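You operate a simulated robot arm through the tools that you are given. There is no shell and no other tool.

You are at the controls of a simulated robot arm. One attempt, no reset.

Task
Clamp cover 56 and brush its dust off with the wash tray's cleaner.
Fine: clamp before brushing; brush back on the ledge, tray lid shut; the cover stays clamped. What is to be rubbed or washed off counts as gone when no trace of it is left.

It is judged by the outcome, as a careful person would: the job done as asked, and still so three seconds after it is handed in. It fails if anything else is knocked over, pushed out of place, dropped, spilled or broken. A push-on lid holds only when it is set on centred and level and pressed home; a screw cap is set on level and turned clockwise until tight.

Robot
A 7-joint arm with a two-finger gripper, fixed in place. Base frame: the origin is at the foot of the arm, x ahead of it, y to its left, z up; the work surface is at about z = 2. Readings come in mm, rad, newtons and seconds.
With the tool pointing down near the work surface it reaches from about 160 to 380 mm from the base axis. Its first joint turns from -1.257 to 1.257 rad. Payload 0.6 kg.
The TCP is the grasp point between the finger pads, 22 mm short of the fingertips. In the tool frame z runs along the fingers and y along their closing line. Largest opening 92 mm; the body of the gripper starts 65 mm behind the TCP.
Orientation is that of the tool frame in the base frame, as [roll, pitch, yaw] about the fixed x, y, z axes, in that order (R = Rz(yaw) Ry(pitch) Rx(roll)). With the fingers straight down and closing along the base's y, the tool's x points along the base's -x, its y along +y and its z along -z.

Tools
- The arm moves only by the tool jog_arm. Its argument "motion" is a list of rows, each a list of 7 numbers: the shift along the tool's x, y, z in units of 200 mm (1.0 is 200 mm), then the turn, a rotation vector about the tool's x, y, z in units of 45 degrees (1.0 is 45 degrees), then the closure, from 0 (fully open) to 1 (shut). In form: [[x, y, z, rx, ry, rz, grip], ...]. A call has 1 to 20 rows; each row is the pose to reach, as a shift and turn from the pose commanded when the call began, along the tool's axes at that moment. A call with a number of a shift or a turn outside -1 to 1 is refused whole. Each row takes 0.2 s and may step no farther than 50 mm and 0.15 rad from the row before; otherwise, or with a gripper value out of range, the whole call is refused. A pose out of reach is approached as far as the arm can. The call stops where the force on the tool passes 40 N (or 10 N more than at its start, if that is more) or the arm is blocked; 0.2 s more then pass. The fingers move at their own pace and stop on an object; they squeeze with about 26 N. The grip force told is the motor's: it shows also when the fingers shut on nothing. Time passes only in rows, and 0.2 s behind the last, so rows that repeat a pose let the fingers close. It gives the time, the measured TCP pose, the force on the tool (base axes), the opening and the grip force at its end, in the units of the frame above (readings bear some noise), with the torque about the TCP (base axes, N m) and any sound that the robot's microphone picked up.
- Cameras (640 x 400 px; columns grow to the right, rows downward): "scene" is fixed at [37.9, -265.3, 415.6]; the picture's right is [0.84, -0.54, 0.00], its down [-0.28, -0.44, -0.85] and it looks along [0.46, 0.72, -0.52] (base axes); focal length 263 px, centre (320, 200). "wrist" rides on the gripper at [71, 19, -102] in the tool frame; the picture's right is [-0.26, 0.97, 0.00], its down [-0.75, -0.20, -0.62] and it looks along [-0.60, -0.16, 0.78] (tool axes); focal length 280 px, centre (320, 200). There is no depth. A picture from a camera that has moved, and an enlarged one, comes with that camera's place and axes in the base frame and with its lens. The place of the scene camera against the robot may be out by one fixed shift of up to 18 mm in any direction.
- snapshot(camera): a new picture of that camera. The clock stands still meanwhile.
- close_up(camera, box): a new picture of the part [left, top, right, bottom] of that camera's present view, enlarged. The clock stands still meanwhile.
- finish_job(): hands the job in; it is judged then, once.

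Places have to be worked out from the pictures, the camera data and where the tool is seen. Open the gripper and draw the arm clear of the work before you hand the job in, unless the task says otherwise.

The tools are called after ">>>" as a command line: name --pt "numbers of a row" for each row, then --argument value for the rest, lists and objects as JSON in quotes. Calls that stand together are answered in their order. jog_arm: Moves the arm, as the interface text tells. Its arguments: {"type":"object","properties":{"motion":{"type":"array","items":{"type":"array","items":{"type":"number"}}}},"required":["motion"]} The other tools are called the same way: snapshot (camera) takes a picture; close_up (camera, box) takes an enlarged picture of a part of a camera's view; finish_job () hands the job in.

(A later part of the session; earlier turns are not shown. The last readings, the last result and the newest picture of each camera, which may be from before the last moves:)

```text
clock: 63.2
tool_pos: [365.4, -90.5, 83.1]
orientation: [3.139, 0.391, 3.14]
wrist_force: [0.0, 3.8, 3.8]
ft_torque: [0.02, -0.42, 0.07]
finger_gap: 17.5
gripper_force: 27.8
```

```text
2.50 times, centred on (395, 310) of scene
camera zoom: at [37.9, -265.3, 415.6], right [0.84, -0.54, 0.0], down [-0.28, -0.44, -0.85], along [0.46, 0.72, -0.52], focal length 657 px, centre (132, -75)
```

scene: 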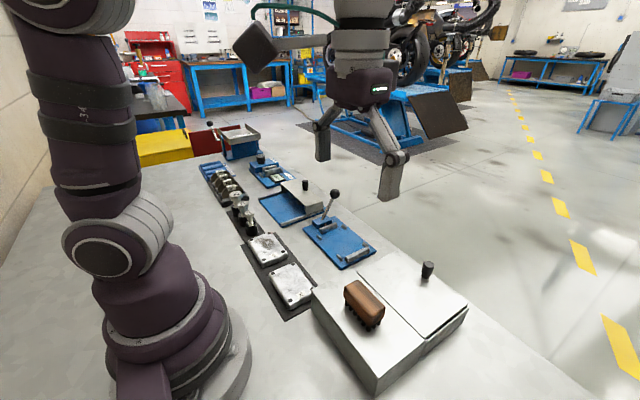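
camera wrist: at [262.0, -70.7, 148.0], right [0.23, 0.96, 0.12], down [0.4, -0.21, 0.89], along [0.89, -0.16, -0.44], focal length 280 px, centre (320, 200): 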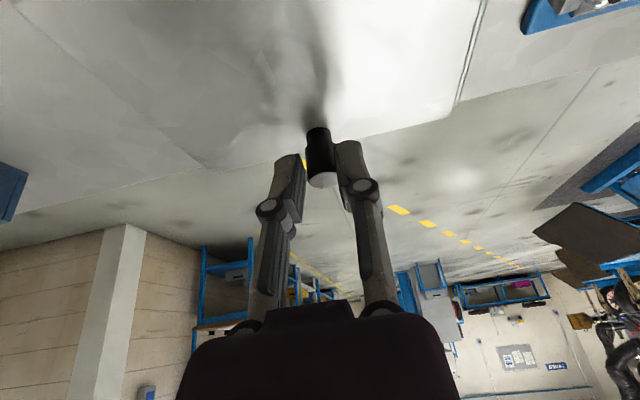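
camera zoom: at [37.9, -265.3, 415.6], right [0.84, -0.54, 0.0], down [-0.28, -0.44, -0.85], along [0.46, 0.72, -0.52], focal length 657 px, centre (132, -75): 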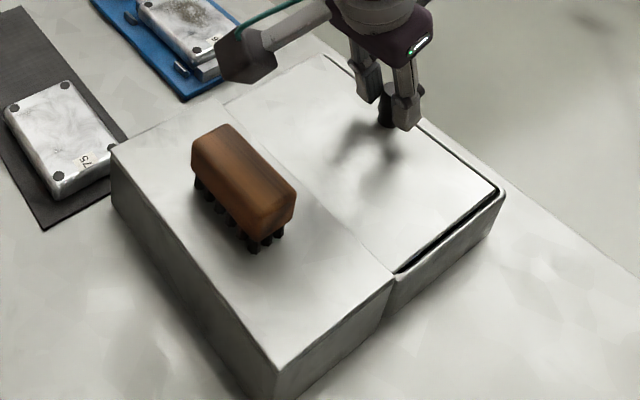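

The lid slides under the ledge's top, leaving a gap at the far rim – so pulling toward −x opens it and the brush is not disturbed. I keep sliding it back.

>>> jog_arm --pt "0.0231 0 -0.0095 0 0 0 1" --pt "0.0462 0 -0.019 0 0 0 1" --pt "0.0693 0 -0.0286 0 0 0 1" --pt "0.0925 0 -0.0381 0 0 0 1" --pt "0.1156 0 -0.0476 0 0 0 1" --pt "0.1387 0 -0.0571 0 0 0 1" --pt "0.1618 0 -0.0667 0 0 0 1" --pt "0.185 0 -0.0762 0 0 0 1" --pt "0.185 0 -0.0762 0 0 0 1"

>>> snapshot --camera "wrist"

>>> close_up --camera "scene" --box '[310, 220, 480, 390]'

```text
clock: 65.2
tool_pos: [324.3, -88.9, 83.7]
orientation: [3.137, 0.392, -3.14]
wrist_force: [-0.9, 10.2, 22.6]
ft_torque: [0.25, -0.28, 0.11]
finger_gap: 17.6
gripper_force: 28.2
```

```text
taken
camera wrist: at [221.8, -70.8, 149.1], right [0.24, 0.97, 0.1], down [0.46, -0.21, 0.86], along [0.86, -0.16, -0.49], focal length 280 px, centre (320, 200)
```

wrist: 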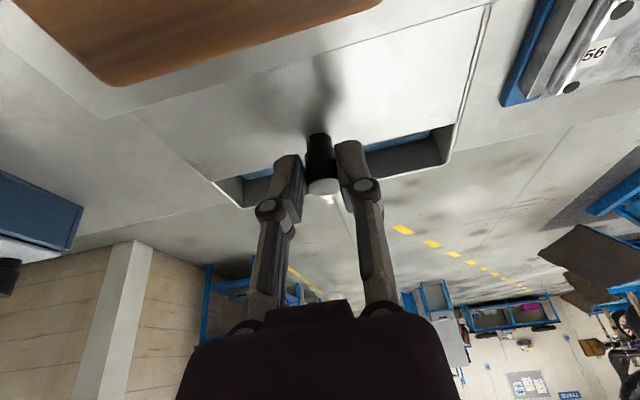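

```text
2.35 times, centred on (395, 305) of scene
camera zoom: at [37.8, -265.3, 415.6], right [0.84, -0.54, 0.0], down [-0.28, -0.44, -0.85], along [0.46, 0.72, -0.52], focal length 619 px, centre (144, -47)
```

zoom: 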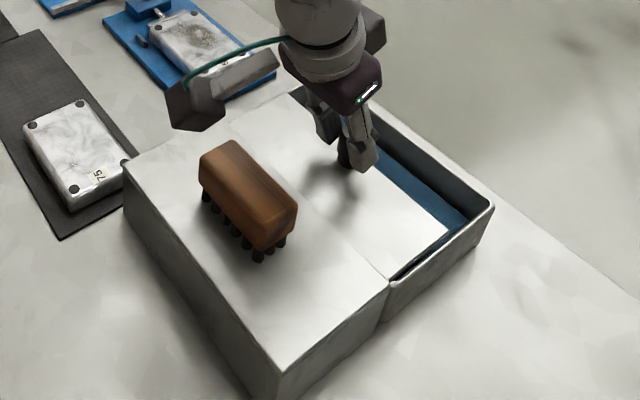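

The basin with blue cleaner is appearing. I relieve the slight downward push and slide the lid another 30 mm.

>>> jog_arm --pt "-0.0019 0 -0.0046 0 0 0 1" --pt "0.0212 0 -0.0141 0 0 0 1" --pt "0.0443 0 -0.0237 0 0 0 1" --pt "0.0675 0 -0.0332 0 0 0 1" --pt "0.0906 0 -0.0427 0 0 0 1" --pt "0.1137 0 -0.0522 0 0 0 1" --pt "0.137 0 -0.0618 0 0 0 1" --pt "0.137 0 -0.0618 0 0 0 1"

>>> snapshot --camera "wrist"

>>> close_up --camera "scene" --box '[310, 220, 480, 390]'

```text
clock: 67.0
tool_pos: [295.8, -90.5, 83.7]
orientation: [3.14, 0.39, 3.14]
wrist_force: [-0.2, -2.0, -19.0]
ft_torque: [-0.03, 0.17, -0.05]
finger_gap: 17.7
gripper_force: 28.3
```

```text
taken
camera wrist: at [192.2, -70.6, 150.4], right [0.24, 0.96, 0.1], down [0.46, -0.21, 0.86], along [0.85, -0.16, -0.49], focal length 280 px, centre (320, 200)
```

wrist: 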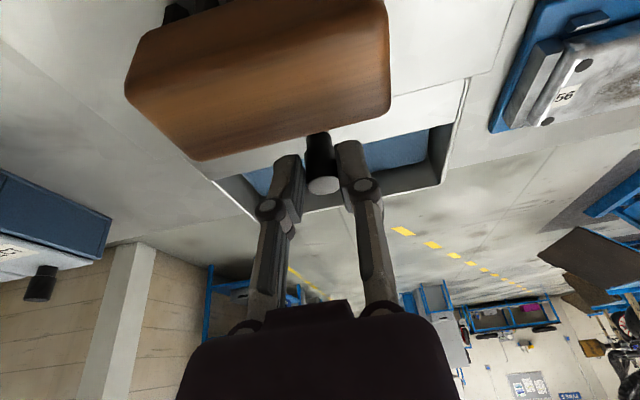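

```text
2.35 times, centred on (395, 305) of scene
camera zoom: at [37.9, -265.3, 415.5], right [0.84, -0.54, 0.0], down [-0.28, -0.44, -0.85], along [0.46, 0.72, -0.52], focal length 619 px, centre (144, -47)
```

zoom: 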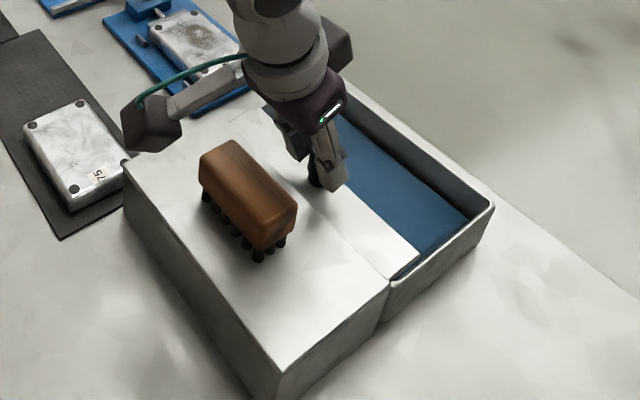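

The lid is open about 78 mm and the blue cleaner is exposed. I release the knob, back away and stand the tool upright to look at brush and basin.

>>> jog_arm --pt "0 0 0.002 0 0 0 1" --pt "0 0 0.002 0 0 0 0.7" --pt "0 0 0.002 0 0 0 0.5" --pt "0 0 0.002 0 0 0 0.5" --pt "0 0 -0.1 0 0 0 0.5" --pt "0 0 -0.2 0 0 0 0.5" --pt "0 0 -0.32 0 0 0 0.5" --pt "0 0 -0.45 0 0 0 0.4" --pt "0 0 -0.6 0 0.15 0 0.3" --pt "0 0 -0.7 0 0.3 0 0.2" --pt "0 0 -0.8 0 0.45 0 0.1" --pt "0 0 -0.8 0 0.4975 0 0"

>>> snapshot --camera "wrist"

>>> snapshot --camera "scene"

```text
clock: 69.6
tool_pos: [233.8, -89.8, 232.7]
orientation: [3.14, 0.0, -3.139]
wrist_force: [0.5, 0.5, 0.2]
ft_torque: [0.03, 0.02, -0.01]
finger_gap: 91.6
gripper_force: 0.1
```

```text
taken
camera wrist: at [163.5, -70.8, 334.1], right [0.26, 0.97, 0.0], down [0.75, -0.21, 0.62], along [0.6, -0.16, -0.78], focal length 280 px, centre (320, 200)
```

wrist: 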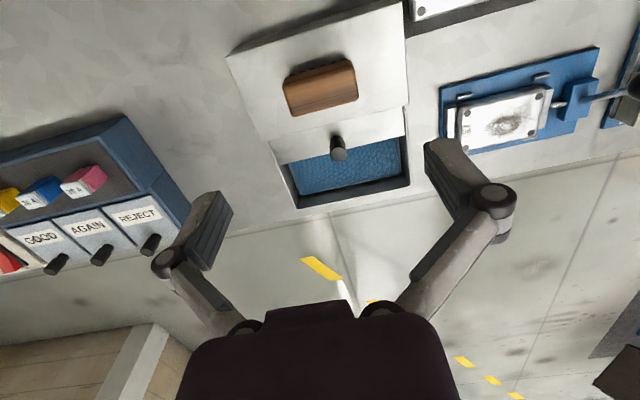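

```text
taken
```

scene: 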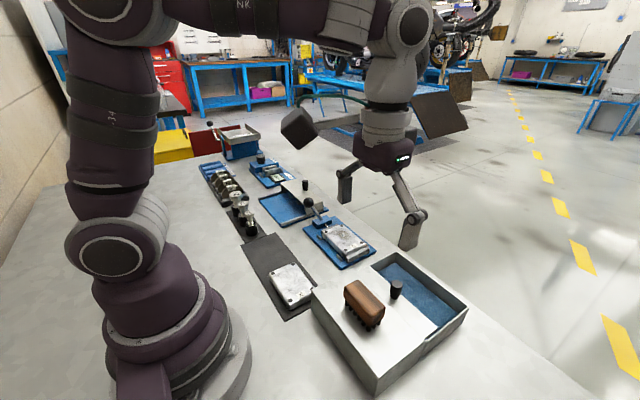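

I zoom on brush and basin from both cameras to fix their dimensions and positions.

>>> close_up --camera "wrist" --box '[220, 0, 430, 220]'

>>> close_up --camera "scene" --box '[320, 250, 480, 380]'

>>> close_up --camera "scene" --box '[330, 265, 410, 340]'

```text
1.82 times, centred on (325, 110) of wrist
camera zoom: at [163.5, -70.8, 334.1], right [0.26, 0.97, 0.0], down [0.75, -0.21, 0.62], along [0.6, -0.16, -0.78], focal length 510 px, centre (311, 364)
```

zoom: 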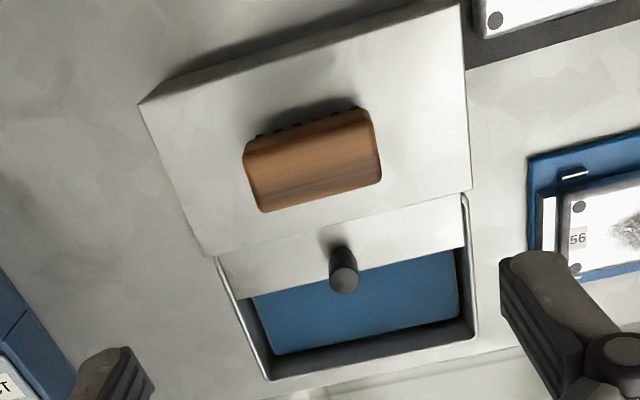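

```text
3.08 times, centred on (400, 315) of scene
camera zoom: at [37.9, -265.3, 415.6], right [0.84, -0.54, 0.0], down [-0.28, -0.44, -0.85], along [0.46, 0.72, -0.52], focal length 809 px, centre (74, -154)
```

zoom: 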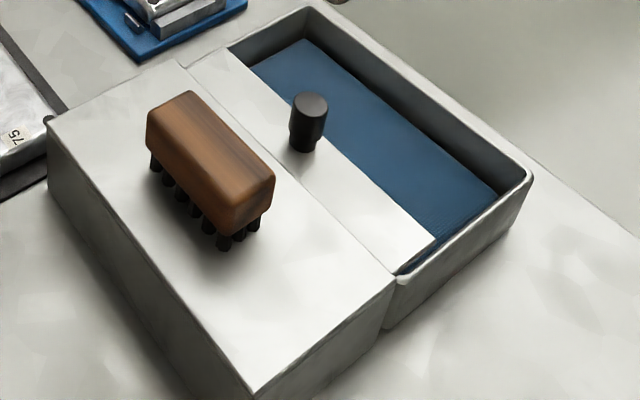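

```text
5.33 times, centred on (370, 302) of scene
camera zoom: at [37.9, -265.3, 415.6], right [0.84, -0.54, 0.0], down [-0.28, -0.44, -0.85], along [0.46, 0.72, -0.52], focal length 1402 px, centre (53, -347)
```

zoom: 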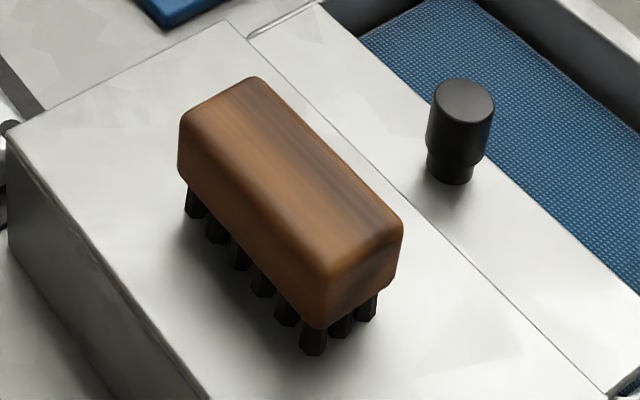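

The brush body measures x 221–254, y −120…−59, top ≈ z 88, so I will grip it across its 60 mm length. The basin opening is x 314–380 with the cleaner at about z 34. I descend over the brush, open.

>>> jog_arm --pt "-0.0165 0.0025 0.15 0 0 0 0" --pt "-0.0165 0.0025 0.3 0 0 0 0" --pt "-0.0165 0.0025 0.42 0 0 0 0" --pt "-0.0165 0.0025 0.54 0 0 0 0" --pt "-0.0165 0.0025 0.62 0 0 0 0" --pt "-0.0165 0.0025 0.62 0 0 0 0"

>>> snapshot --camera "wrist"

>>> close_up --camera "scene" --box '[310, 230, 430, 350]'

```text
clock: 71.0
tool_pos: [235.8, -91.1, 107.9]
orientation: [3.139, -0.001, -3.14]
wrist_force: [0.0, 0.4, -0.3]
ft_torque: [0.01, -0.03, -0.02]
finger_gap: 92.0
gripper_force: 0.0
```

```text
taken
camera wrist: at [167.3, -71.6, 208.9], right [0.26, 0.97, 0.0], down [0.75, -0.21, 0.62], along [0.6, -0.16, -0.78], focal length 280 px, centre (320, 200)
```

wrist: 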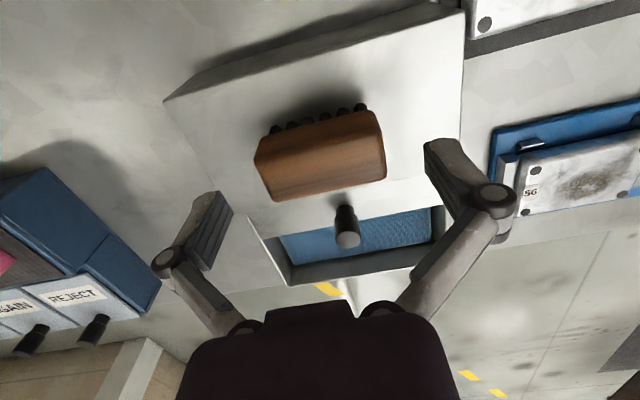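

```text
3.33 times, centred on (370, 290) of scene
camera zoom: at [37.9, -265.3, 415.6], right [0.84, -0.54, 0.0], down [-0.28, -0.44, -0.85], along [0.46, 0.72, -0.52], focal length 876 px, centre (153, -100)
```

zoom: 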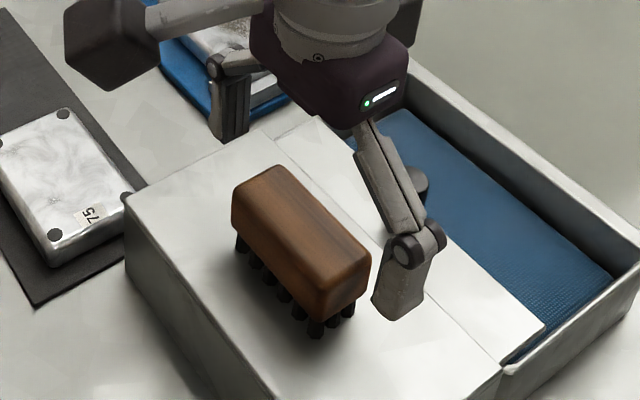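

Brush centre confirmed near (237.5, −89.8), top ≈ z 90. I go down to grip height (fingertips ≈ z 63, above bristle ends) and close on its ends.

>>> jog_arm --pt "0 -0.001 0.04 0 0 0 0" --pt "0 -0.001 0.08 0 0 0 0" --pt "0 -0.001 0.117 0 0 0 0" --pt "0 -0.001 0.117 0 0 0 0.4" --pt "0 -0.001 0.117 0 0 0 0.8" --pt "0 -0.001 0.117 0 0 0 1" --pt "0 -0.001 0.117 0 0 0 1" --pt "0 -0.001 0.117 0 0 0 1"

>>> snapshot --camera "wrist"

>>> close_up --camera "scene" --box '[310, 230, 430, 350]'

```text
clock: 72.8
tool_pos: [234.9, -90.0, 84.5]
orientation: [3.141, 0.001, -3.14]
wrist_force: [-1.0, -1.4, 5.8]
ft_torque: [0.0, -0.02, -0.03]
finger_gap: 61.3
gripper_force: 26.4
```

```text
taken
camera wrist: at [166.4, -70.0, 185.3], right [0.26, 0.97, 0.0], down [0.75, -0.21, 0.62], along [0.6, -0.16, -0.78], focal length 280 px, centre (320, 200)
```

wrist: 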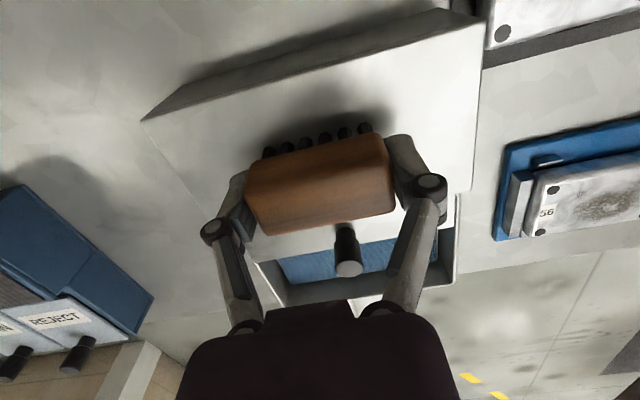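

```text
3.33 times, centred on (370, 290) of scene
camera zoom: at [37.9, -265.3, 415.6], right [0.84, -0.54, 0.0], down [-0.28, -0.44, -0.85], along [0.46, 0.72, -0.52], focal length 876 px, centre (153, -100)
```

zoom: 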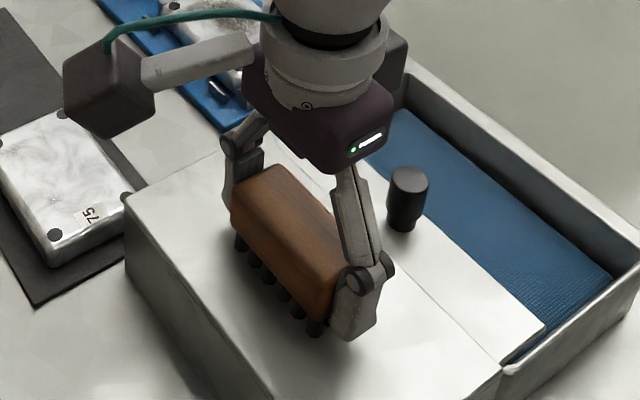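

Brush gripped (61.3 mm). I note its home pose (TCP ≈ 237.5, −89.5, 85) and lift it gently straight up.

>>> jog_arm --pt "0 0 -0.01 0 0 0 1" --pt "0 0 -0.025 0 0 0 1" --pt "0 0 -0.05 0 0 0 1" --pt "0 0 -0.08 0 0 0 1" --pt "0 0 -0.12 0 0 0 1" --pt "0 0 -0.16 0 0 0 1" --pt "0 0 -0.2 0 0 0 1" --pt "0 0 -0.23 0 0 0 1" --pt "0 0 -0.25 0 0 0 1" --pt "0 0 -0.25 0 0 0 1"

>>> snapshot --camera "wrist"

>>> close_up --camera "scene" --box '[310, 210, 450, 340]'

```text
clock: 75.0
tool_pos: [236.5, -89.1, 134.5]
orientation: [3.138, 0.0, -3.141]
wrist_force: [-0.4, -0.6, -1.5]
ft_torque: [-0.01, -0.01, 0.02]
finger_gap: 61.1
gripper_force: 25.8
```

```text
taken
camera wrist: at [167.5, -69.9, 236.4], right [0.26, 0.97, 0.0], down [0.75, -0.21, 0.62], along [0.6, -0.16, -0.78], focal length 280 px, centre (320, 200)
```

wrist: 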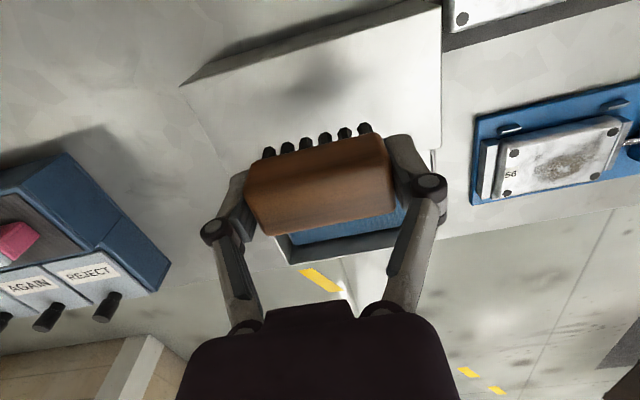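

```text
3.08 times, centred on (380, 275) of scene
camera zoom: at [37.9, -265.3, 415.6], right [0.84, -0.54, 0.0], down [-0.28, -0.44, -0.85], along [0.46, 0.72, -0.52], focal length 809 px, centre (135, -31)
```

zoom: 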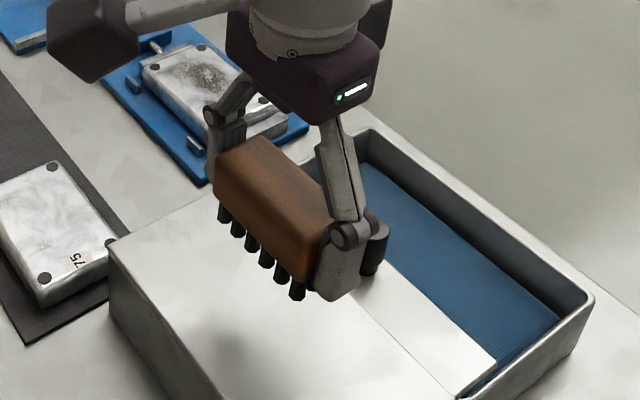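

The brush is held firmly. I carry it over the knob at this height to above the open basin (x ≈ 347).

>>> jog_arm --pt "-0.05 0 0 0 0 0 1" --pt "-0.14 0 0 0 0 0 1" --pt "-0.25 0 0 0 0 0 1" --pt "-0.36 0 0 0 0 0 1" --pt "-0.46 0 0 0 0 0 1" --pt "-0.53 0 0 0 0 0 1" --pt "-0.5475 0 0 0 0 0 1" --pt "-0.5475 0 0 0 0 0 1"

>>> snapshot --camera "wrist"

>>> close_up --camera "scene" --box '[340, 200, 480, 340]'

```text
clock: 76.8
tool_pos: [348.7, -89.5, 134.5]
orientation: [3.138, -0.001, 3.141]
wrist_force: [-0.1, 0.6, -0.5]
ft_torque: [-0.01, 0.01, 0.02]
finger_gap: 61.3
gripper_force: 26.4
```

```text
taken
camera wrist: at [278.3, -70.8, 235.9], right [0.26, 0.97, 0.0], down [0.75, -0.21, 0.62], along [0.6, -0.16, -0.78], focal length 280 px, centre (320, 200)
```

wrist: 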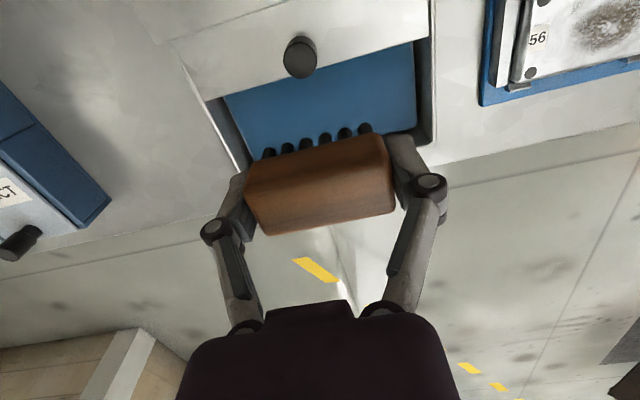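

```text
2.86 times, centred on (410, 270) of scene
camera zoom: at [37.9, -265.3, 415.6], right [0.84, -0.54, 0.0], down [-0.28, -0.44, -0.85], along [0.46, 0.72, -0.52], focal length 751 px, centre (63, 0)
```

zoom: 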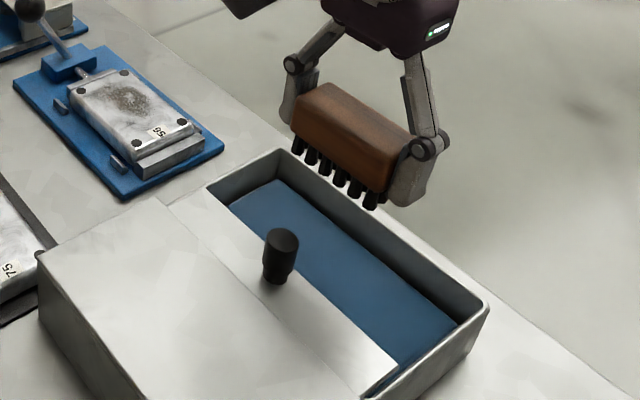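

Brush is centred over the opening (about x 319–380). I lower it into the basin, slowing near the cleaner.

>>> jog_arm --pt "0 0 0.06 0 0 0 1" --pt "0 0 0.13 0 0 0 1" --pt "0 0 0.2 0 0 0 1" --pt "0 0 0.26 0 0 0 1" --pt "0 0 0.31 0 0 0 1" --pt "0 0 0.31 0 0 0 1"

>>> snapshot --camera "wrist"

>>> close_up --camera "scene" --box '[350, 220, 480, 340]'

```text
clock: 78.2
tool_pos: [347.4, -90.1, 72.2]
orientation: [3.14, 0.0, -3.14]
wrist_force: [-1.2, -0.1, -0.4]
ft_torque: [0.01, -0.03, 0.02]
finger_gap: 61.0
gripper_force: 26.7
```

```text
taken
camera wrist: at [276.9, -70.2, 173.2], right [0.26, 0.97, 0.0], down [0.75, -0.21, 0.62], along [0.6, -0.16, -0.78], focal length 280 px, centre (320, 200)
```

wrist: 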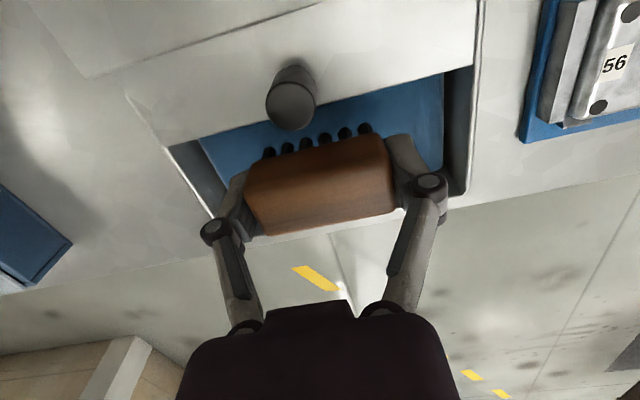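

```text
3.33 times, centred on (415, 280) of scene
camera zoom: at [37.9, -265.3, 415.6], right [0.84, -0.54, 0.0], down [-0.28, -0.44, -0.85], along [0.46, 0.72, -0.52], focal length 876 px, centre (3, -67)
```

zoom: 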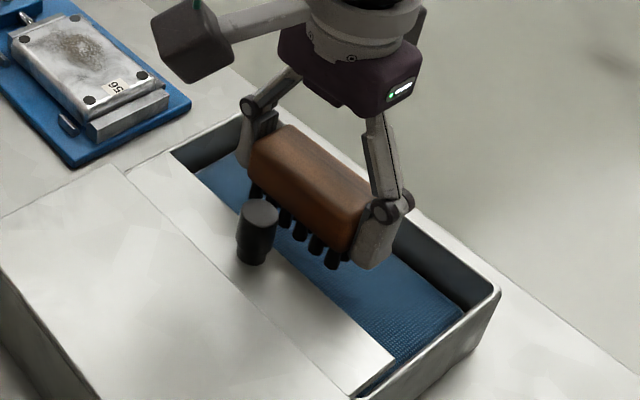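

Bristles are ~9 mm above the cleaner by my estimate. I continue in small steps, watching the force.

>>> jog_arm --pt "0 0 0.01 0 0 0 1" --pt "0 0 0.02 0 0 0 1" --pt "0 0 0.03 0 0 0 1" --pt "0 0 0.03 0 0 0 1"

>>> jog_arm --pt "0 0 0.005 0 0 0 1" --pt "0 0 0.01 0 0 0 1" --pt "0 0 0.01 0 0 0 1"

>>> close_up --camera "scene" --box '[350, 220, 480, 340]'

```text
clock: 79.2
tool_pos: [346.4, -90.0, 67.2]
orientation: [3.139, 0.0, -3.141]
wrist_force: [-0.4, 0.5, -1.4]
ft_torque: [0.04, 0.02, 0.01]
finger_gap: 61.1
gripper_force: 26.4
```

```text
clock: 80.0
tool_pos: [344.5, -89.8, 64.8]
orientation: [3.136, 0.0, -3.141]
wrist_force: [0.5, -0.5, -1.0]
ft_torque: [0.0, 0.01, 0.02]
finger_gap: 61.2
gripper_force: 26.2
```

```text
3.33 times, centred on (415, 280) of scene
camera zoom: at [37.9, -265.3, 415.6], right [0.84, -0.54, 0.0], down [-0.28, -0.44, -0.85], along [0.46, 0.72, -0.52], focal length 876 px, centre (3, -67)
```

zoom: 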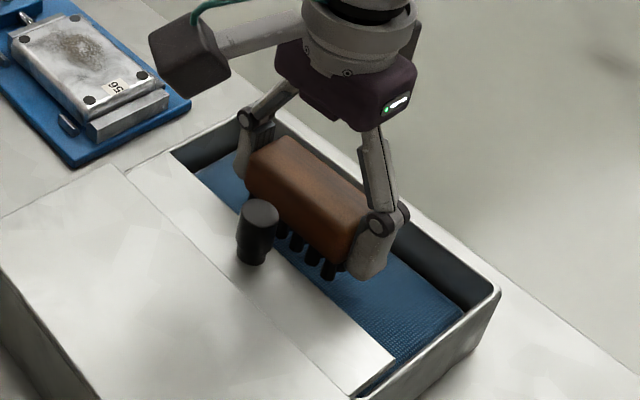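

No contact yet at TCP z≈65. Continuing down 1–2 mm at a time.

>>> jog_arm --pt "0 0 0.005 0 0 0 1" --pt "0 0 0.01 0 0 0 1" --pt "0 0 0.01 0 0 0 1"

>>> jog_arm --pt "0 0 0.005 0 0 0 1" --pt "0 0 0.01 0 0 0 1" --pt "0 0 0.01 0 0 0 1"

>>> close_up --camera "scene" --box '[350, 220, 480, 340]'

>>> snapshot --camera "wrist"

```text
clock: 80.8
tool_pos: [346.3, -89.2, 62.8]
orientation: [3.141, -0.002, -3.139]
wrist_force: [0.3, 0.4, -0.2]
ft_torque: [0.02, 0.02, 0.0]
finger_gap: 60.7
gripper_force: 25.9
```

```text
clock: 81.6
tool_pos: [344.9, -89.3, 59.9]
orientation: [3.141, 0.0, -3.139]
wrist_force: [-0.2, 0.6, -0.9]
ft_torque: [0.03, 0.01, 0.0]
finger_gap: 61.1
gripper_force: 26.1
```

```text
3.33 times, centred on (415, 280) of scene
camera zoom: at [37.9, -265.3, 415.6], right [0.84, -0.54, 0.0], down [-0.28, -0.44, -0.85], along [0.46, 0.72, -0.52], focal length 876 px, centre (3, -67)
```

zoom: 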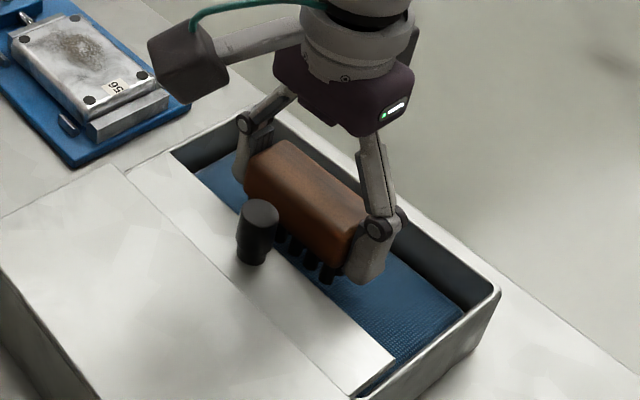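

```text
taken
camera wrist: at [276.6, -70.0, 161.8], right [0.26, 0.97, 0.0], down [0.75, -0.21, 0.62], along [0.6, -0.16, -0.78], focal length 280 px, centre (320, 200)
```

wrist: 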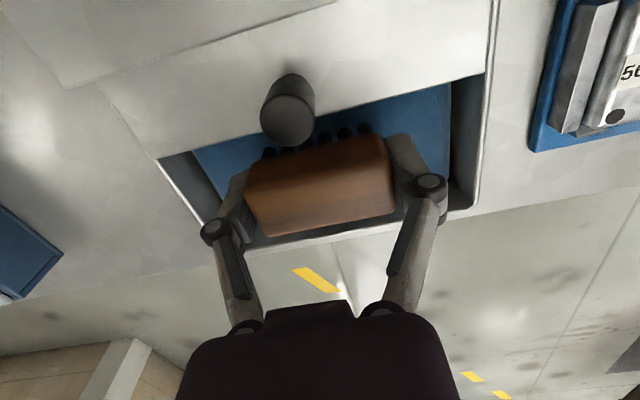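

Still no contact; the cleaner lies somewhat lower. I continue to feel downward.

>>> jog_arm --pt "0 0 0.005 0 0 0 1" --pt "0 0 0.01 0 0 0 1" --pt "0 0 0.01 0 0 0 1"

>>> jog_arm --pt "0 0 0.005 0 0 0 1" --pt "0 0 0.01 0 0 0 1" --pt "0 0 0.01 0 0 0 1"

>>> jog_arm --pt "0 0 0.005 0 0 0 1" --pt "0 0 0.01 0 0 0 1" --pt "0 0 0.01 0 0 0 1"

>>> close_up --camera "scene" --box '[370, 230, 460, 320]'

```text
clock: 82.4
tool_pos: [345.6, -90.0, 58.7]
orientation: [3.138, 0.0, -3.139]
wrist_force: [0.0, 0.2, -1.0]
ft_torque: [0.03, -0.02, 0.0]
finger_gap: 61.2
gripper_force: 26.0
```

```text
clock: 83.2
tool_pos: [346.6, -89.2, 56.6]
orientation: [3.138, 0.0, -3.139]
wrist_force: [0.6, 0.2, -0.2]
ft_torque: [0.01, 0.0, -0.01]
finger_gap: 61.2
gripper_force: 26.1
```

```text
clock: 84.0
tool_pos: [347.0, -89.6, 55.8]
orientation: [3.141, 0.001, -3.14]
wrist_force: [-0.2, -0.6, -0.4]
ft_torque: [0.03, 0.0, 0.02]
finger_gap: 61.2
gripper_force: 25.8
```

```text
4.44 times, centred on (415, 275) of scene
camera zoom: at [37.9, -265.3, 415.6], right [0.84, -0.54, 0.0], down [-0.28, -0.44, -0.85], along [0.46, 0.72, -0.52], focal length 1168 px, centre (-102, -133)
```

zoom: 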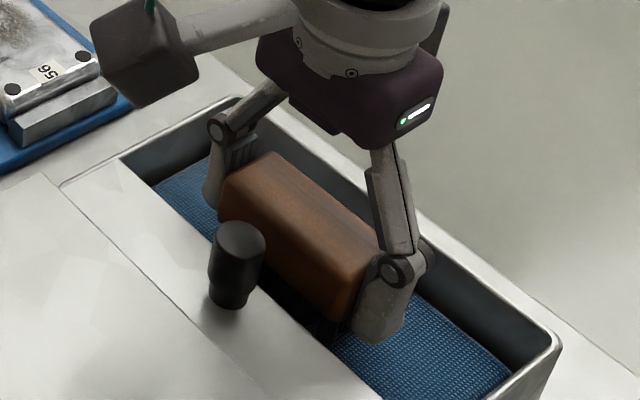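

At TCP z≈55 the bristles look close to the blue surface, but no force yet. Continuing.

>>> jog_arm --pt "0 0 0.005 0 0 0 1" --pt "0 0 0.01 0 0 0 1" --pt "0 0 0.01 0 0 0 1"

>>> jog_arm --pt "0 0 0.005 0 0 0 1" --pt "0 0 0.01 0 0 0 1" --pt "0 0 0.01 0 0 0 1"

>>> close_up --camera "scene" --box '[370, 230, 460, 320]'

>>> snapshot --camera "wrist"

```text
clock: 84.8
tool_pos: [346.9, -89.8, 53.0]
orientation: [3.14, 0.0, -3.14]
wrist_force: [1.2, 0.2, -1.1]
ft_torque: [0.02, -0.02, 0.01]
finger_gap: 60.8
gripper_force: 25.8
```

```text
clock: 85.6
tool_pos: [346.6, -90.2, 51.0]
orientation: [3.139, 0.0, -3.139]
wrist_force: [-0.1, -0.3, -1.3]
ft_torque: [-0.02, 0.01, -0.03]
finger_gap: 61.0
gripper_force: 26.1
```

```text
4.44 times, centred on (415, 275) of scene
camera zoom: at [37.9, -265.3, 415.6], right [0.84, -0.54, 0.0], down [-0.28, -0.44, -0.85], along [0.46, 0.72, -0.52], focal length 1168 px, centre (-102, -133)
```

zoom: 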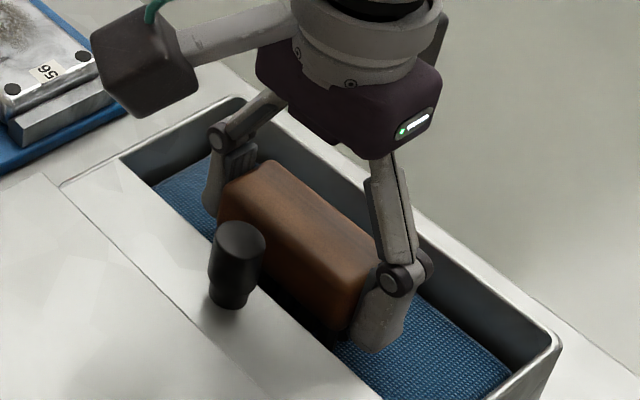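

```text
taken
camera wrist: at [277.2, -70.7, 152.1], right [0.26, 0.97, 0.0], down [0.75, -0.21, 0.62], along [0.6, -0.16, -0.78], focal length 280 px, centre (320, 200)
```

wrist: 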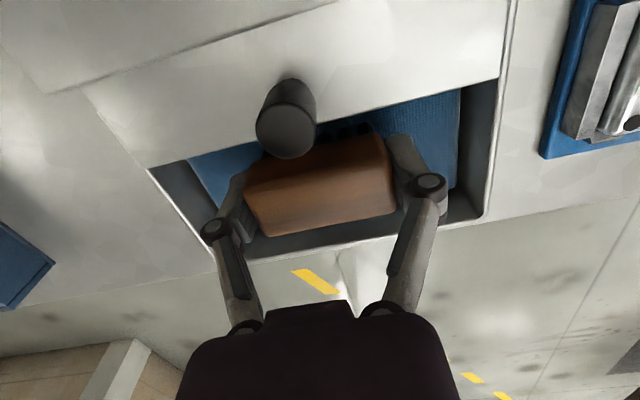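

No floor contact, while the geometry puts the liquid surface at about z 28–33 – so the bristles (≈ z 21) should already be in the cleaner. I go 3 mm deeper and dwell with a small swish to wet them.

>>> jog_arm --pt "0 0 0.005 0 0 0 1" --pt "0 0 0.01 0 0 0 1" --pt "0 0 0.015 0 0 0 1" --pt "0 0 0.015 0 0 0 1"

>>> jog_arm --pt "0 0.015 0 0 0 0 1" --pt "0 0.03 0 0 0 0 1" --pt "0 0.015 0 0 0 0 1" --pt "0 0 0 0 0 0 1" --pt "0 -0.015 0 0 0 0 1" --pt "0 -0.03 0 0 0 0 1" --pt "0 -0.015 0 0 0 0 1" --pt "0 0 0 0 0 0 1" --pt "0 0 0 0 0 0 1"

>>> close_up --camera "scene" --box '[370, 230, 460, 320]'

```text
clock: 86.6
tool_pos: [347.3, -89.2, 47.9]
orientation: [3.139, 0.003, -3.139]
wrist_force: [2.5, 4.9, 19.9]
ft_torque: [0.1, -0.07, 0.0]
finger_gap: 61.3
gripper_force: 26.2
```

```text
clock: 88.6
tool_pos: [347.3, -91.4, 48.2]
orientation: [3.139, -0.002, -3.14]
wrist_force: [0.5, -0.4, -0.8]
ft_torque: [0.0, -0.05, 0.02]
finger_gap: 60.6
gripper_force: 25.8
```

```text
4.44 times, centred on (415, 275) of scene
camera zoom: at [37.9, -265.3, 415.6], right [0.84, -0.54, 0.0], down [-0.28, -0.44, -0.85], along [0.46, 0.72, -0.52], focal length 1168 px, centre (-102, -133)
```

zoom: 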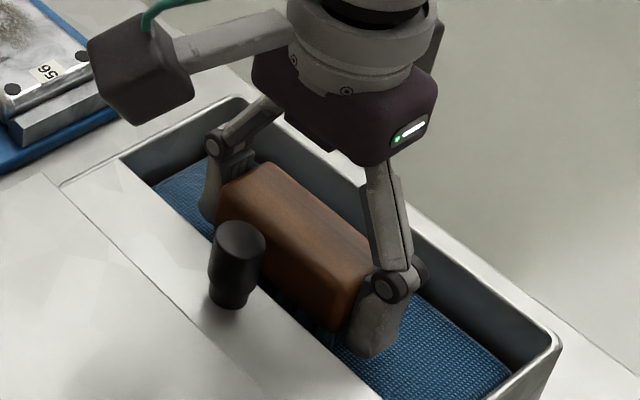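

The bristles met the bottom (20 N) and swished through the cleaner. I lift the brush out and look at it.

>>> jog_arm --pt "0 0 -0.01 0 0 0 1" --pt "0 0 -0.03 0 0 0 1" --pt "0 0 -0.07 0 0 0 1" --pt "0 0 -0.12 0 0 0 1" --pt "0 0 -0.17 0 0 0 1" --pt "0 0 -0.23 0 0 0 1" --pt "0 0 -0.3 0 0 0 1" --pt "0 0 -0.37 0 0 0 1" --pt "0 0 -0.42 0 0 0 1" --pt "0 0 -0.43 0 0 0 1"

>>> close_up --camera "scene" --box '[370, 200, 460, 320]'

>>> snapshot --camera "wrist"

```text
clock: 90.8
tool_pos: [346.6, -90.1, 133.0]
orientation: [3.139, 0.0, 3.141]
wrist_force: [-0.2, 0.0, -1.1]
ft_torque: [0.02, -0.02, -0.01]
finger_gap: 60.7
gripper_force: 26.3
```

```text
3.33 times, centred on (415, 260) of scene
camera zoom: at [37.9, -265.3, 415.6], right [0.84, -0.54, 0.0], down [-0.28, -0.44, -0.85], along [0.46, 0.72, -0.52], focal length 876 px, centre (3, 0)
```

zoom: 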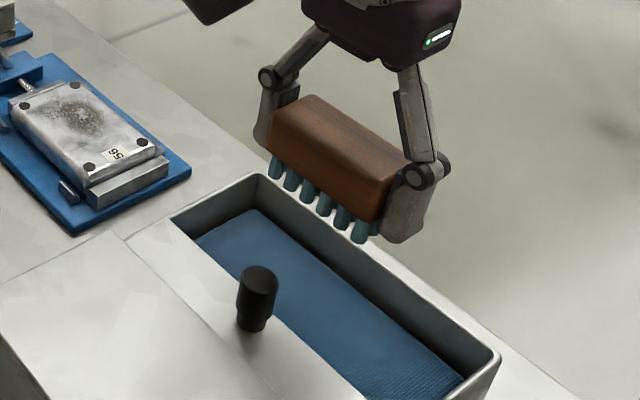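

```text
taken
camera wrist: at [277.3, -70.1, 234.6], right [0.26, 0.97, 0.0], down [0.75, -0.21, 0.62], along [0.6, -0.16, -0.78], focal length 280 px, centre (320, 200)
```

wrist: 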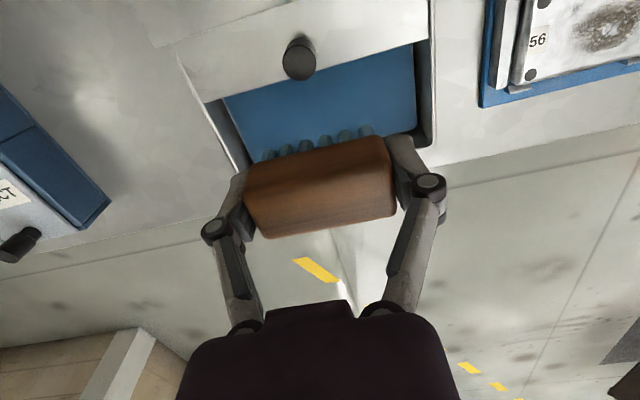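

The bristles have turned teal – wet. I carry the brush at this height over to the clamped cover.

>>> jog_arm --pt "0 0.05 0 0 0 0 1" --pt "0 0.15 0 0 0 0 1" --pt "0 0.27 0 0 0 0 1" --pt "0 0.4 0 0 0 0 1" --pt "0 0.53 0 0 0 0 1" --pt "0 0.66 0 0 0 0 1" --pt "0 0.78 0 0 0 0 1" --pt "0 0.88 0 0 0 0 1" --pt "0 0.95 0 0 0 0 1" --pt "0 0.95 0 0 0 0 1"

>>> snapshot --camera "wrist"

>>> close_up --camera "scene" --box '[290, 150, 410, 280]'

```text
clock: 93.0
tool_pos: [346.8, 100.9, 134.6]
orientation: [3.138, -0.001, -3.14]
wrist_force: [-0.4, 0.2, 0.1]
ft_torque: [-0.02, -0.01, -0.01]
finger_gap: 60.7
gripper_force: 25.6
```

```text
taken
camera wrist: at [276.9, 120.2, 236.2], right [0.26, 0.97, 0.0], down [0.75, -0.21, 0.62], along [0.6, -0.16, -0.78], focal length 280 px, centre (320, 200)
```

wrist: 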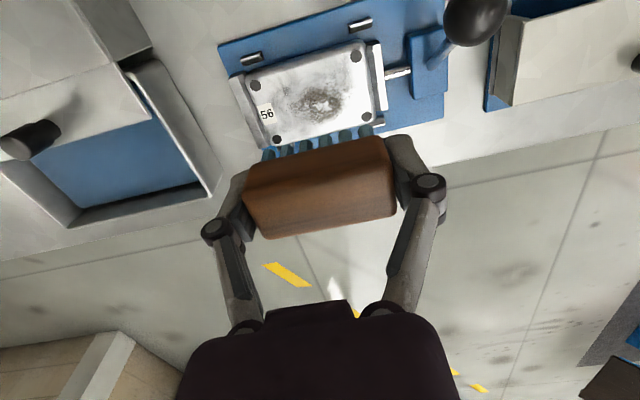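

```text
3.08 times, centred on (350, 215) of scene
camera zoom: at [37.9, -265.3, 415.6], right [0.84, -0.54, 0.0], down [-0.28, -0.44, -0.85], along [0.46, 0.72, -0.52], focal length 809 px, centre (228, 154)
```

zoom: 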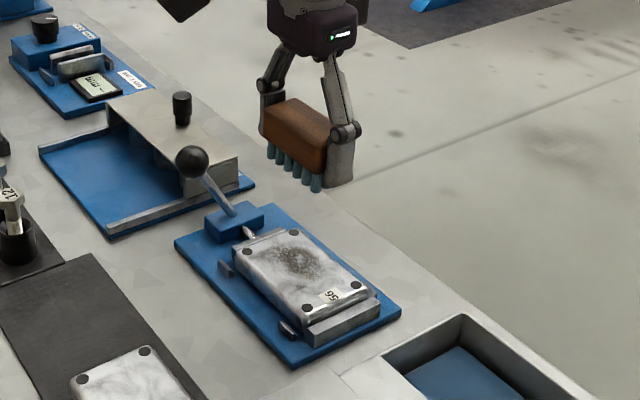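

The clamped cover is centred at (346, 96), dust centred near (345, 102). I lower the brush over it, stopping just above contact.

>>> jog_arm --pt "0.005 0 0.07 0 0 0 1" --pt "0.005 0 0.15 0 0 0 1" --pt "0.005 0 0.23 0 0 0 1" --pt "0.005 0 0.3 0 0 0 1" --pt "0.005 0 0.35 0 0 0 1" --pt "0.005 0 0.365 0 0 0 1" --pt "0.005 0 0.365 0 0 0 1"

>>> close_up --camera "scene" --box '[300, 180, 400, 270]'

>>> snapshot --camera "wrist"

```text
clock: 94.6
tool_pos: [346.2, 100.4, 60.3]
orientation: [3.139, 0.0, -3.14]
wrist_force: [-0.2, 0.0, -0.6]
ft_torque: [-0.01, -0.01, 0.05]
finger_gap: 60.6
gripper_force: 25.8
```

```text
4.44 times, centred on (350, 225) of scene
camera zoom: at [37.9, -265.3, 415.6], right [0.84, -0.54, 0.0], down [-0.28, -0.44, -0.85], along [0.46, 0.72, -0.52], focal length 1168 px, centre (187, 89)
```

zoom: 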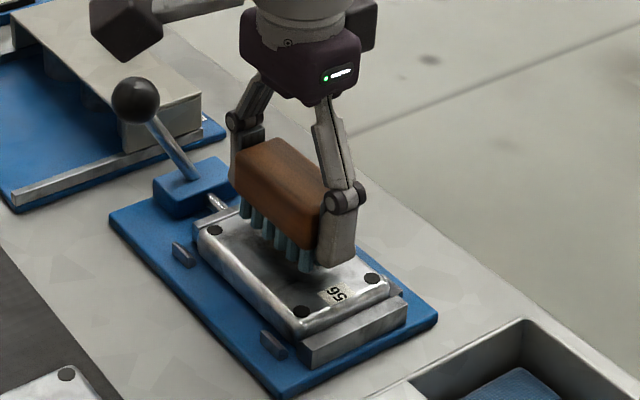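

```text
taken
camera wrist: at [276.7, 120.0, 161.5], right [0.26, 0.97, 0.0], down [0.75, -0.21, 0.62], along [0.6, -0.16, -0.78], focal length 280 px, centre (320, 200)
```

wrist: 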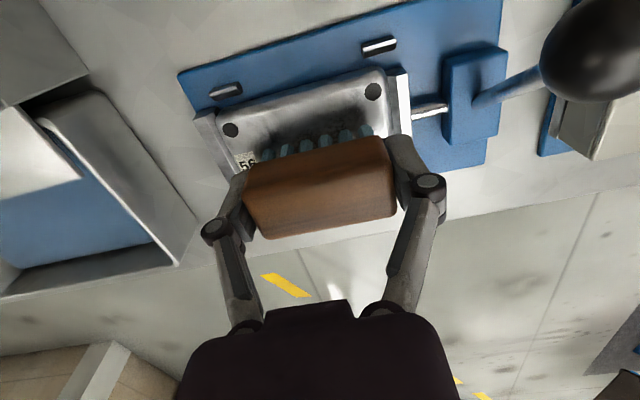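

The brush hovers a few millimetres over the cover. I lower in small steps until the bristles touch.

>>> jog_arm --pt "0 0 0.005 0 0 0 1" --pt "0 0 0.01 0 0 0 1" --pt "0 0 0.015 0 0 0 1" --pt "0 0 0.015 0 0 0 1"

>>> jog_arm --pt "0 0 0.005 0 0 0 1" --pt "0 0 0.005 0 0 0 1"

>>> jog_arm --pt "0 0 0.005 0 0 0 1" --pt "0 0 0.005 0 0 0 1"

```text
clock: 95.6
tool_pos: [345.3, 99.7, 58.9]
orientation: [3.137, -0.001, -3.14]
wrist_force: [-0.1, 0.2, -1.4]
ft_torque: [-0.01, 0.02, -0.02]
finger_gap: 60.9
gripper_force: 26.1
```

```text
clock: 96.2
tool_pos: [345.9, 99.9, 57.6]
orientation: [3.137, 0.0, -3.139]
wrist_force: [0.0, -0.5, -0.2]
ft_torque: [-0.01, -0.01, 0.0]
finger_gap: 60.5
gripper_force: 26.1
```

```text
clock: 96.8
tool_pos: [345.2, 100.1, 56.3]
orientation: [3.138, 0.0, -3.139]
wrist_force: [-0.1, -0.1, -1.1]
ft_torque: [0.01, 0.0, 0.02]
finger_gap: 60.5
gripper_force: 25.5
```

No contact at TCP z≈56. I continue in half-millimetre steps.

>>> jog_arm --pt "0 0 0.0025 0 0 0 1" --pt "0 0 0.005 0 0 0 1" --pt "0 0 0.005 0 0 0 1"

>>> jog_arm --pt "0 0 0.0025 0 0 0 1" --pt "0 0 0.005 0 0 0 1" --pt "0 0 0.005 0 0 0 1"

>>> close_up --camera "scene" --box '[310, 190, 390, 260]'

```text
clock: 97.6
tool_pos: [345.8, 100.5, 55.7]
orientation: [3.138, 0.0, -3.14]
wrist_force: [0.2, -0.1, -0.1]
ft_torque: [0.04, 0.0, -0.01]
finger_gap: 60.8
gripper_force: 25.6
```

```text
clock: 98.4
tool_pos: [346.0, 99.2, 53.9]
orientation: [3.139, 0.0, -3.141]
wrist_force: [0.1, 0.6, 0.0]
ft_torque: [-0.02, 0.01, -0.02]
finger_gap: 60.5
gripper_force: 25.6
```

```text
5.71 times, centred on (350, 225) of scene
camera zoom: at [37.9, -265.3, 415.6], right [0.84, -0.54, 0.0], down [-0.28, -0.44, -0.85], along [0.46, 0.72, -0.52], focal length 1502 px, centre (149, 57)
```

zoom: 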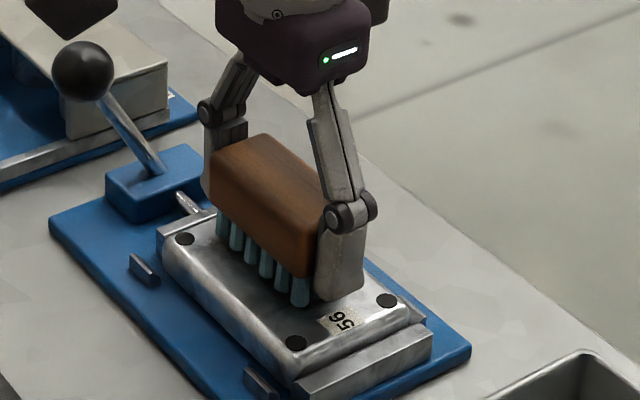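

Very near the surface now. I continue 1 mm at a time.

>>> jog_arm --pt "0 0 0.0025 0 0 0 1" --pt "0 0 0.005 0 0 0 1" --pt "0 0 0.005 0 0 0 1"

>>> jog_arm --pt "0 0 0.0025 0 0 0 1" --pt "0 0 0.005 0 0 0 1" --pt "0 0 0.005 0 0 0 1"

>>> close_up --camera "scene" --box '[310, 190, 390, 260]'

```text
clock: 99.2
tool_pos: [345.4, 102.0, 53.8]
orientation: [3.138, 0.001, -3.14]
wrist_force: [-0.3, -0.5, -0.6]
ft_torque: [-0.01, -0.02, -0.01]
finger_gap: 60.5
gripper_force: 25.9
```

```text
clock: 100.0
tool_pos: [346.0, 99.1, 53.2]
orientation: [3.137, -0.002, -3.14]
wrist_force: [-0.3, -1.1, -0.8]
ft_torque: [0.01, 0.01, 0.0]
finger_gap: 60.8
gripper_force: 26.1
```

```text
5.71 times, centred on (350, 225) of scene
camera zoom: at [37.9, -265.3, 415.6], right [0.84, -0.54, 0.0], down [-0.28, -0.44, -0.85], along [0.46, 0.72, -0.52], focal length 1502 px, centre (149, 57)
```

zoom: 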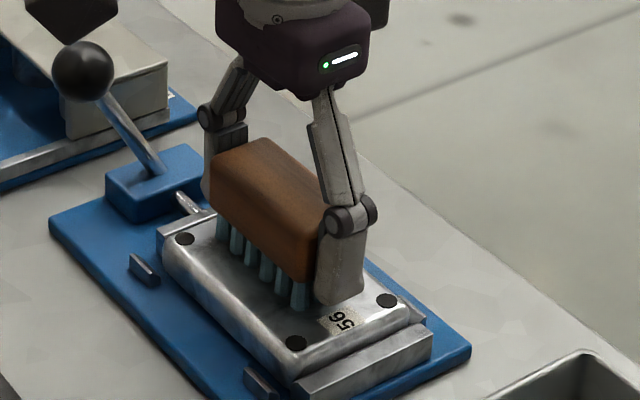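

Still light. I keep lowering in half-millimetre steps until a contact force shows.

>>> jog_arm --pt "0 0 0.0025 0 0 0 1" --pt "0 0 0.005 0 0 0 1" --pt "0 0 0.005 0 0 0 1"

>>> jog_arm --pt "0 0 0.0025 0 0 0 1" --pt "0 0 0.0025 0 0 0 1"

>>> jog_arm --pt "0 0 0.0025 0 0 0 1" --pt "0 0 0.0025 0 0 0 1"

```text
clock: 100.8
tool_pos: [345.3, 98.8, 52.1]
orientation: [3.138, 0.003, 3.141]
wrist_force: [-4.5, -4.6, 20.8]
ft_torque: [-0.11, 0.14, -0.05]
finger_gap: 61.2
gripper_force: 26.4
```

```text
clock: 101.4
tool_pos: [346.0, 99.4, 51.0]
orientation: [3.139, 0.001, -3.141]
wrist_force: [1.8, -4.7, 21.0]
ft_torque: [-0.14, 0.0, -0.03]
finger_gap: 60.8
gripper_force: 25.7
```

```text
clock: 102.0
tool_pos: [345.2, 99.7, 49.5]
orientation: [3.139, 0.002, -3.141]
wrist_force: [2.8, -3.7, 20.2]
ft_torque: [-0.11, -0.1, -0.02]
finger_gap: 60.9
gripper_force: 25.9
```

The bristles are on the cover (~20 N). I ease off slightly and brush back and forth across x.

>>> jog_arm --pt "0.02 0 -0.003 0 0 0 1" --pt "0.04 0 -0.003 0 0 0 1" --pt "0.06 0 -0.003 0 0 0 1" --pt "0.08 0 -0.003 0 0 0 1" --pt "0.06 0 -0.003 0 0 0 1" --pt "0.04 0 -0.003 0 0 0 1" --pt "0.02 0 -0.003 0 0 0 1" --pt "0 0 -0.003 0 0 0 1" --pt "-0.02 0 -0.003 0 0 0 1" --pt "-0.04 0 -0.003 0 0 0 1" --pt "-0.06 0 -0.003 0 0 0 1" --pt "-0.08 0 -0.003 0 0 0 1" --pt "-0.08 0 -0.003 0 0 0 1"

>>> snapshot --camera "wrist"

>>> close_up --camera "scene" --box '[310, 190, 390, 260]'

```text
clock: 104.8
tool_pos: [360.9, 99.4, 51.6]
orientation: [3.141, -0.001, -3.139]
wrist_force: [-0.2, -0.3, -0.2]
ft_torque: [0.0, 0.01, 0.03]
finger_gap: 60.8
gripper_force: 25.4
```

```text
taken
camera wrist: at [291.5, 119.2, 152.2], right [0.26, 0.97, 0.0], down [0.75, -0.21, 0.62], along [0.6, -0.16, -0.78], focal length 280 px, centre (320, 200)
```

wrist: 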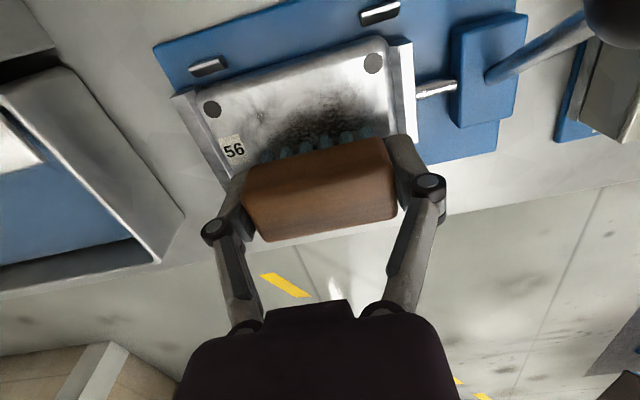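

```text
5.71 times, centred on (350, 225) of scene
camera zoom: at [37.9, -265.3, 415.6], right [0.84, -0.54, 0.0], down [-0.28, -0.44, -0.85], along [0.46, 0.72, -0.52], focal length 1502 px, centre (149, 57)
```

zoom: 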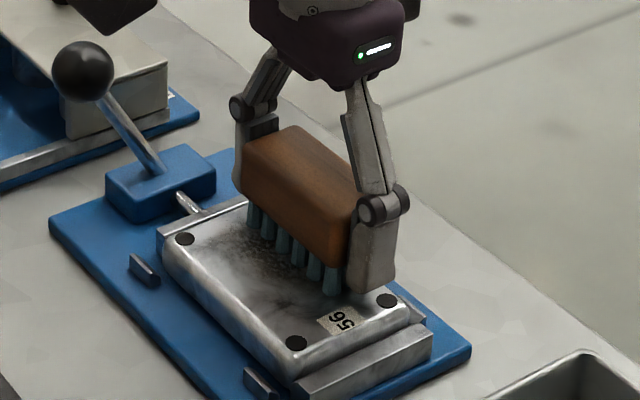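

Easing off lost contact (zero force), and the dust is still there. I lower again until I feel contact and then stroke with light pressure kept on.

>>> jog_arm --pt "0 0 0.002 0 0 0 1" --pt "0 0 0.002 0 0 0 1"

>>> jog_arm --pt "0 0 0.002 0 0 0 1" --pt "0 0 0.002 0 0 0 1"

```text
clock: 105.4
tool_pos: [362.1, 99.7, 50.2]
orientation: [3.138, -0.001, -3.139]
wrist_force: [0.8, 0.6, -1.1]
ft_torque: [0.0, 0.01, 0.01]
finger_gap: 60.8
gripper_force: 26.1
```

```text
clock: 106.0
tool_pos: [361.7, 100.6, 50.0]
orientation: [3.139, 0.0, -3.141]
wrist_force: [-0.7, -0.8, 3.3]
ft_torque: [-0.06, 0.03, 0.02]
finger_gap: 60.9
gripper_force: 25.9
```

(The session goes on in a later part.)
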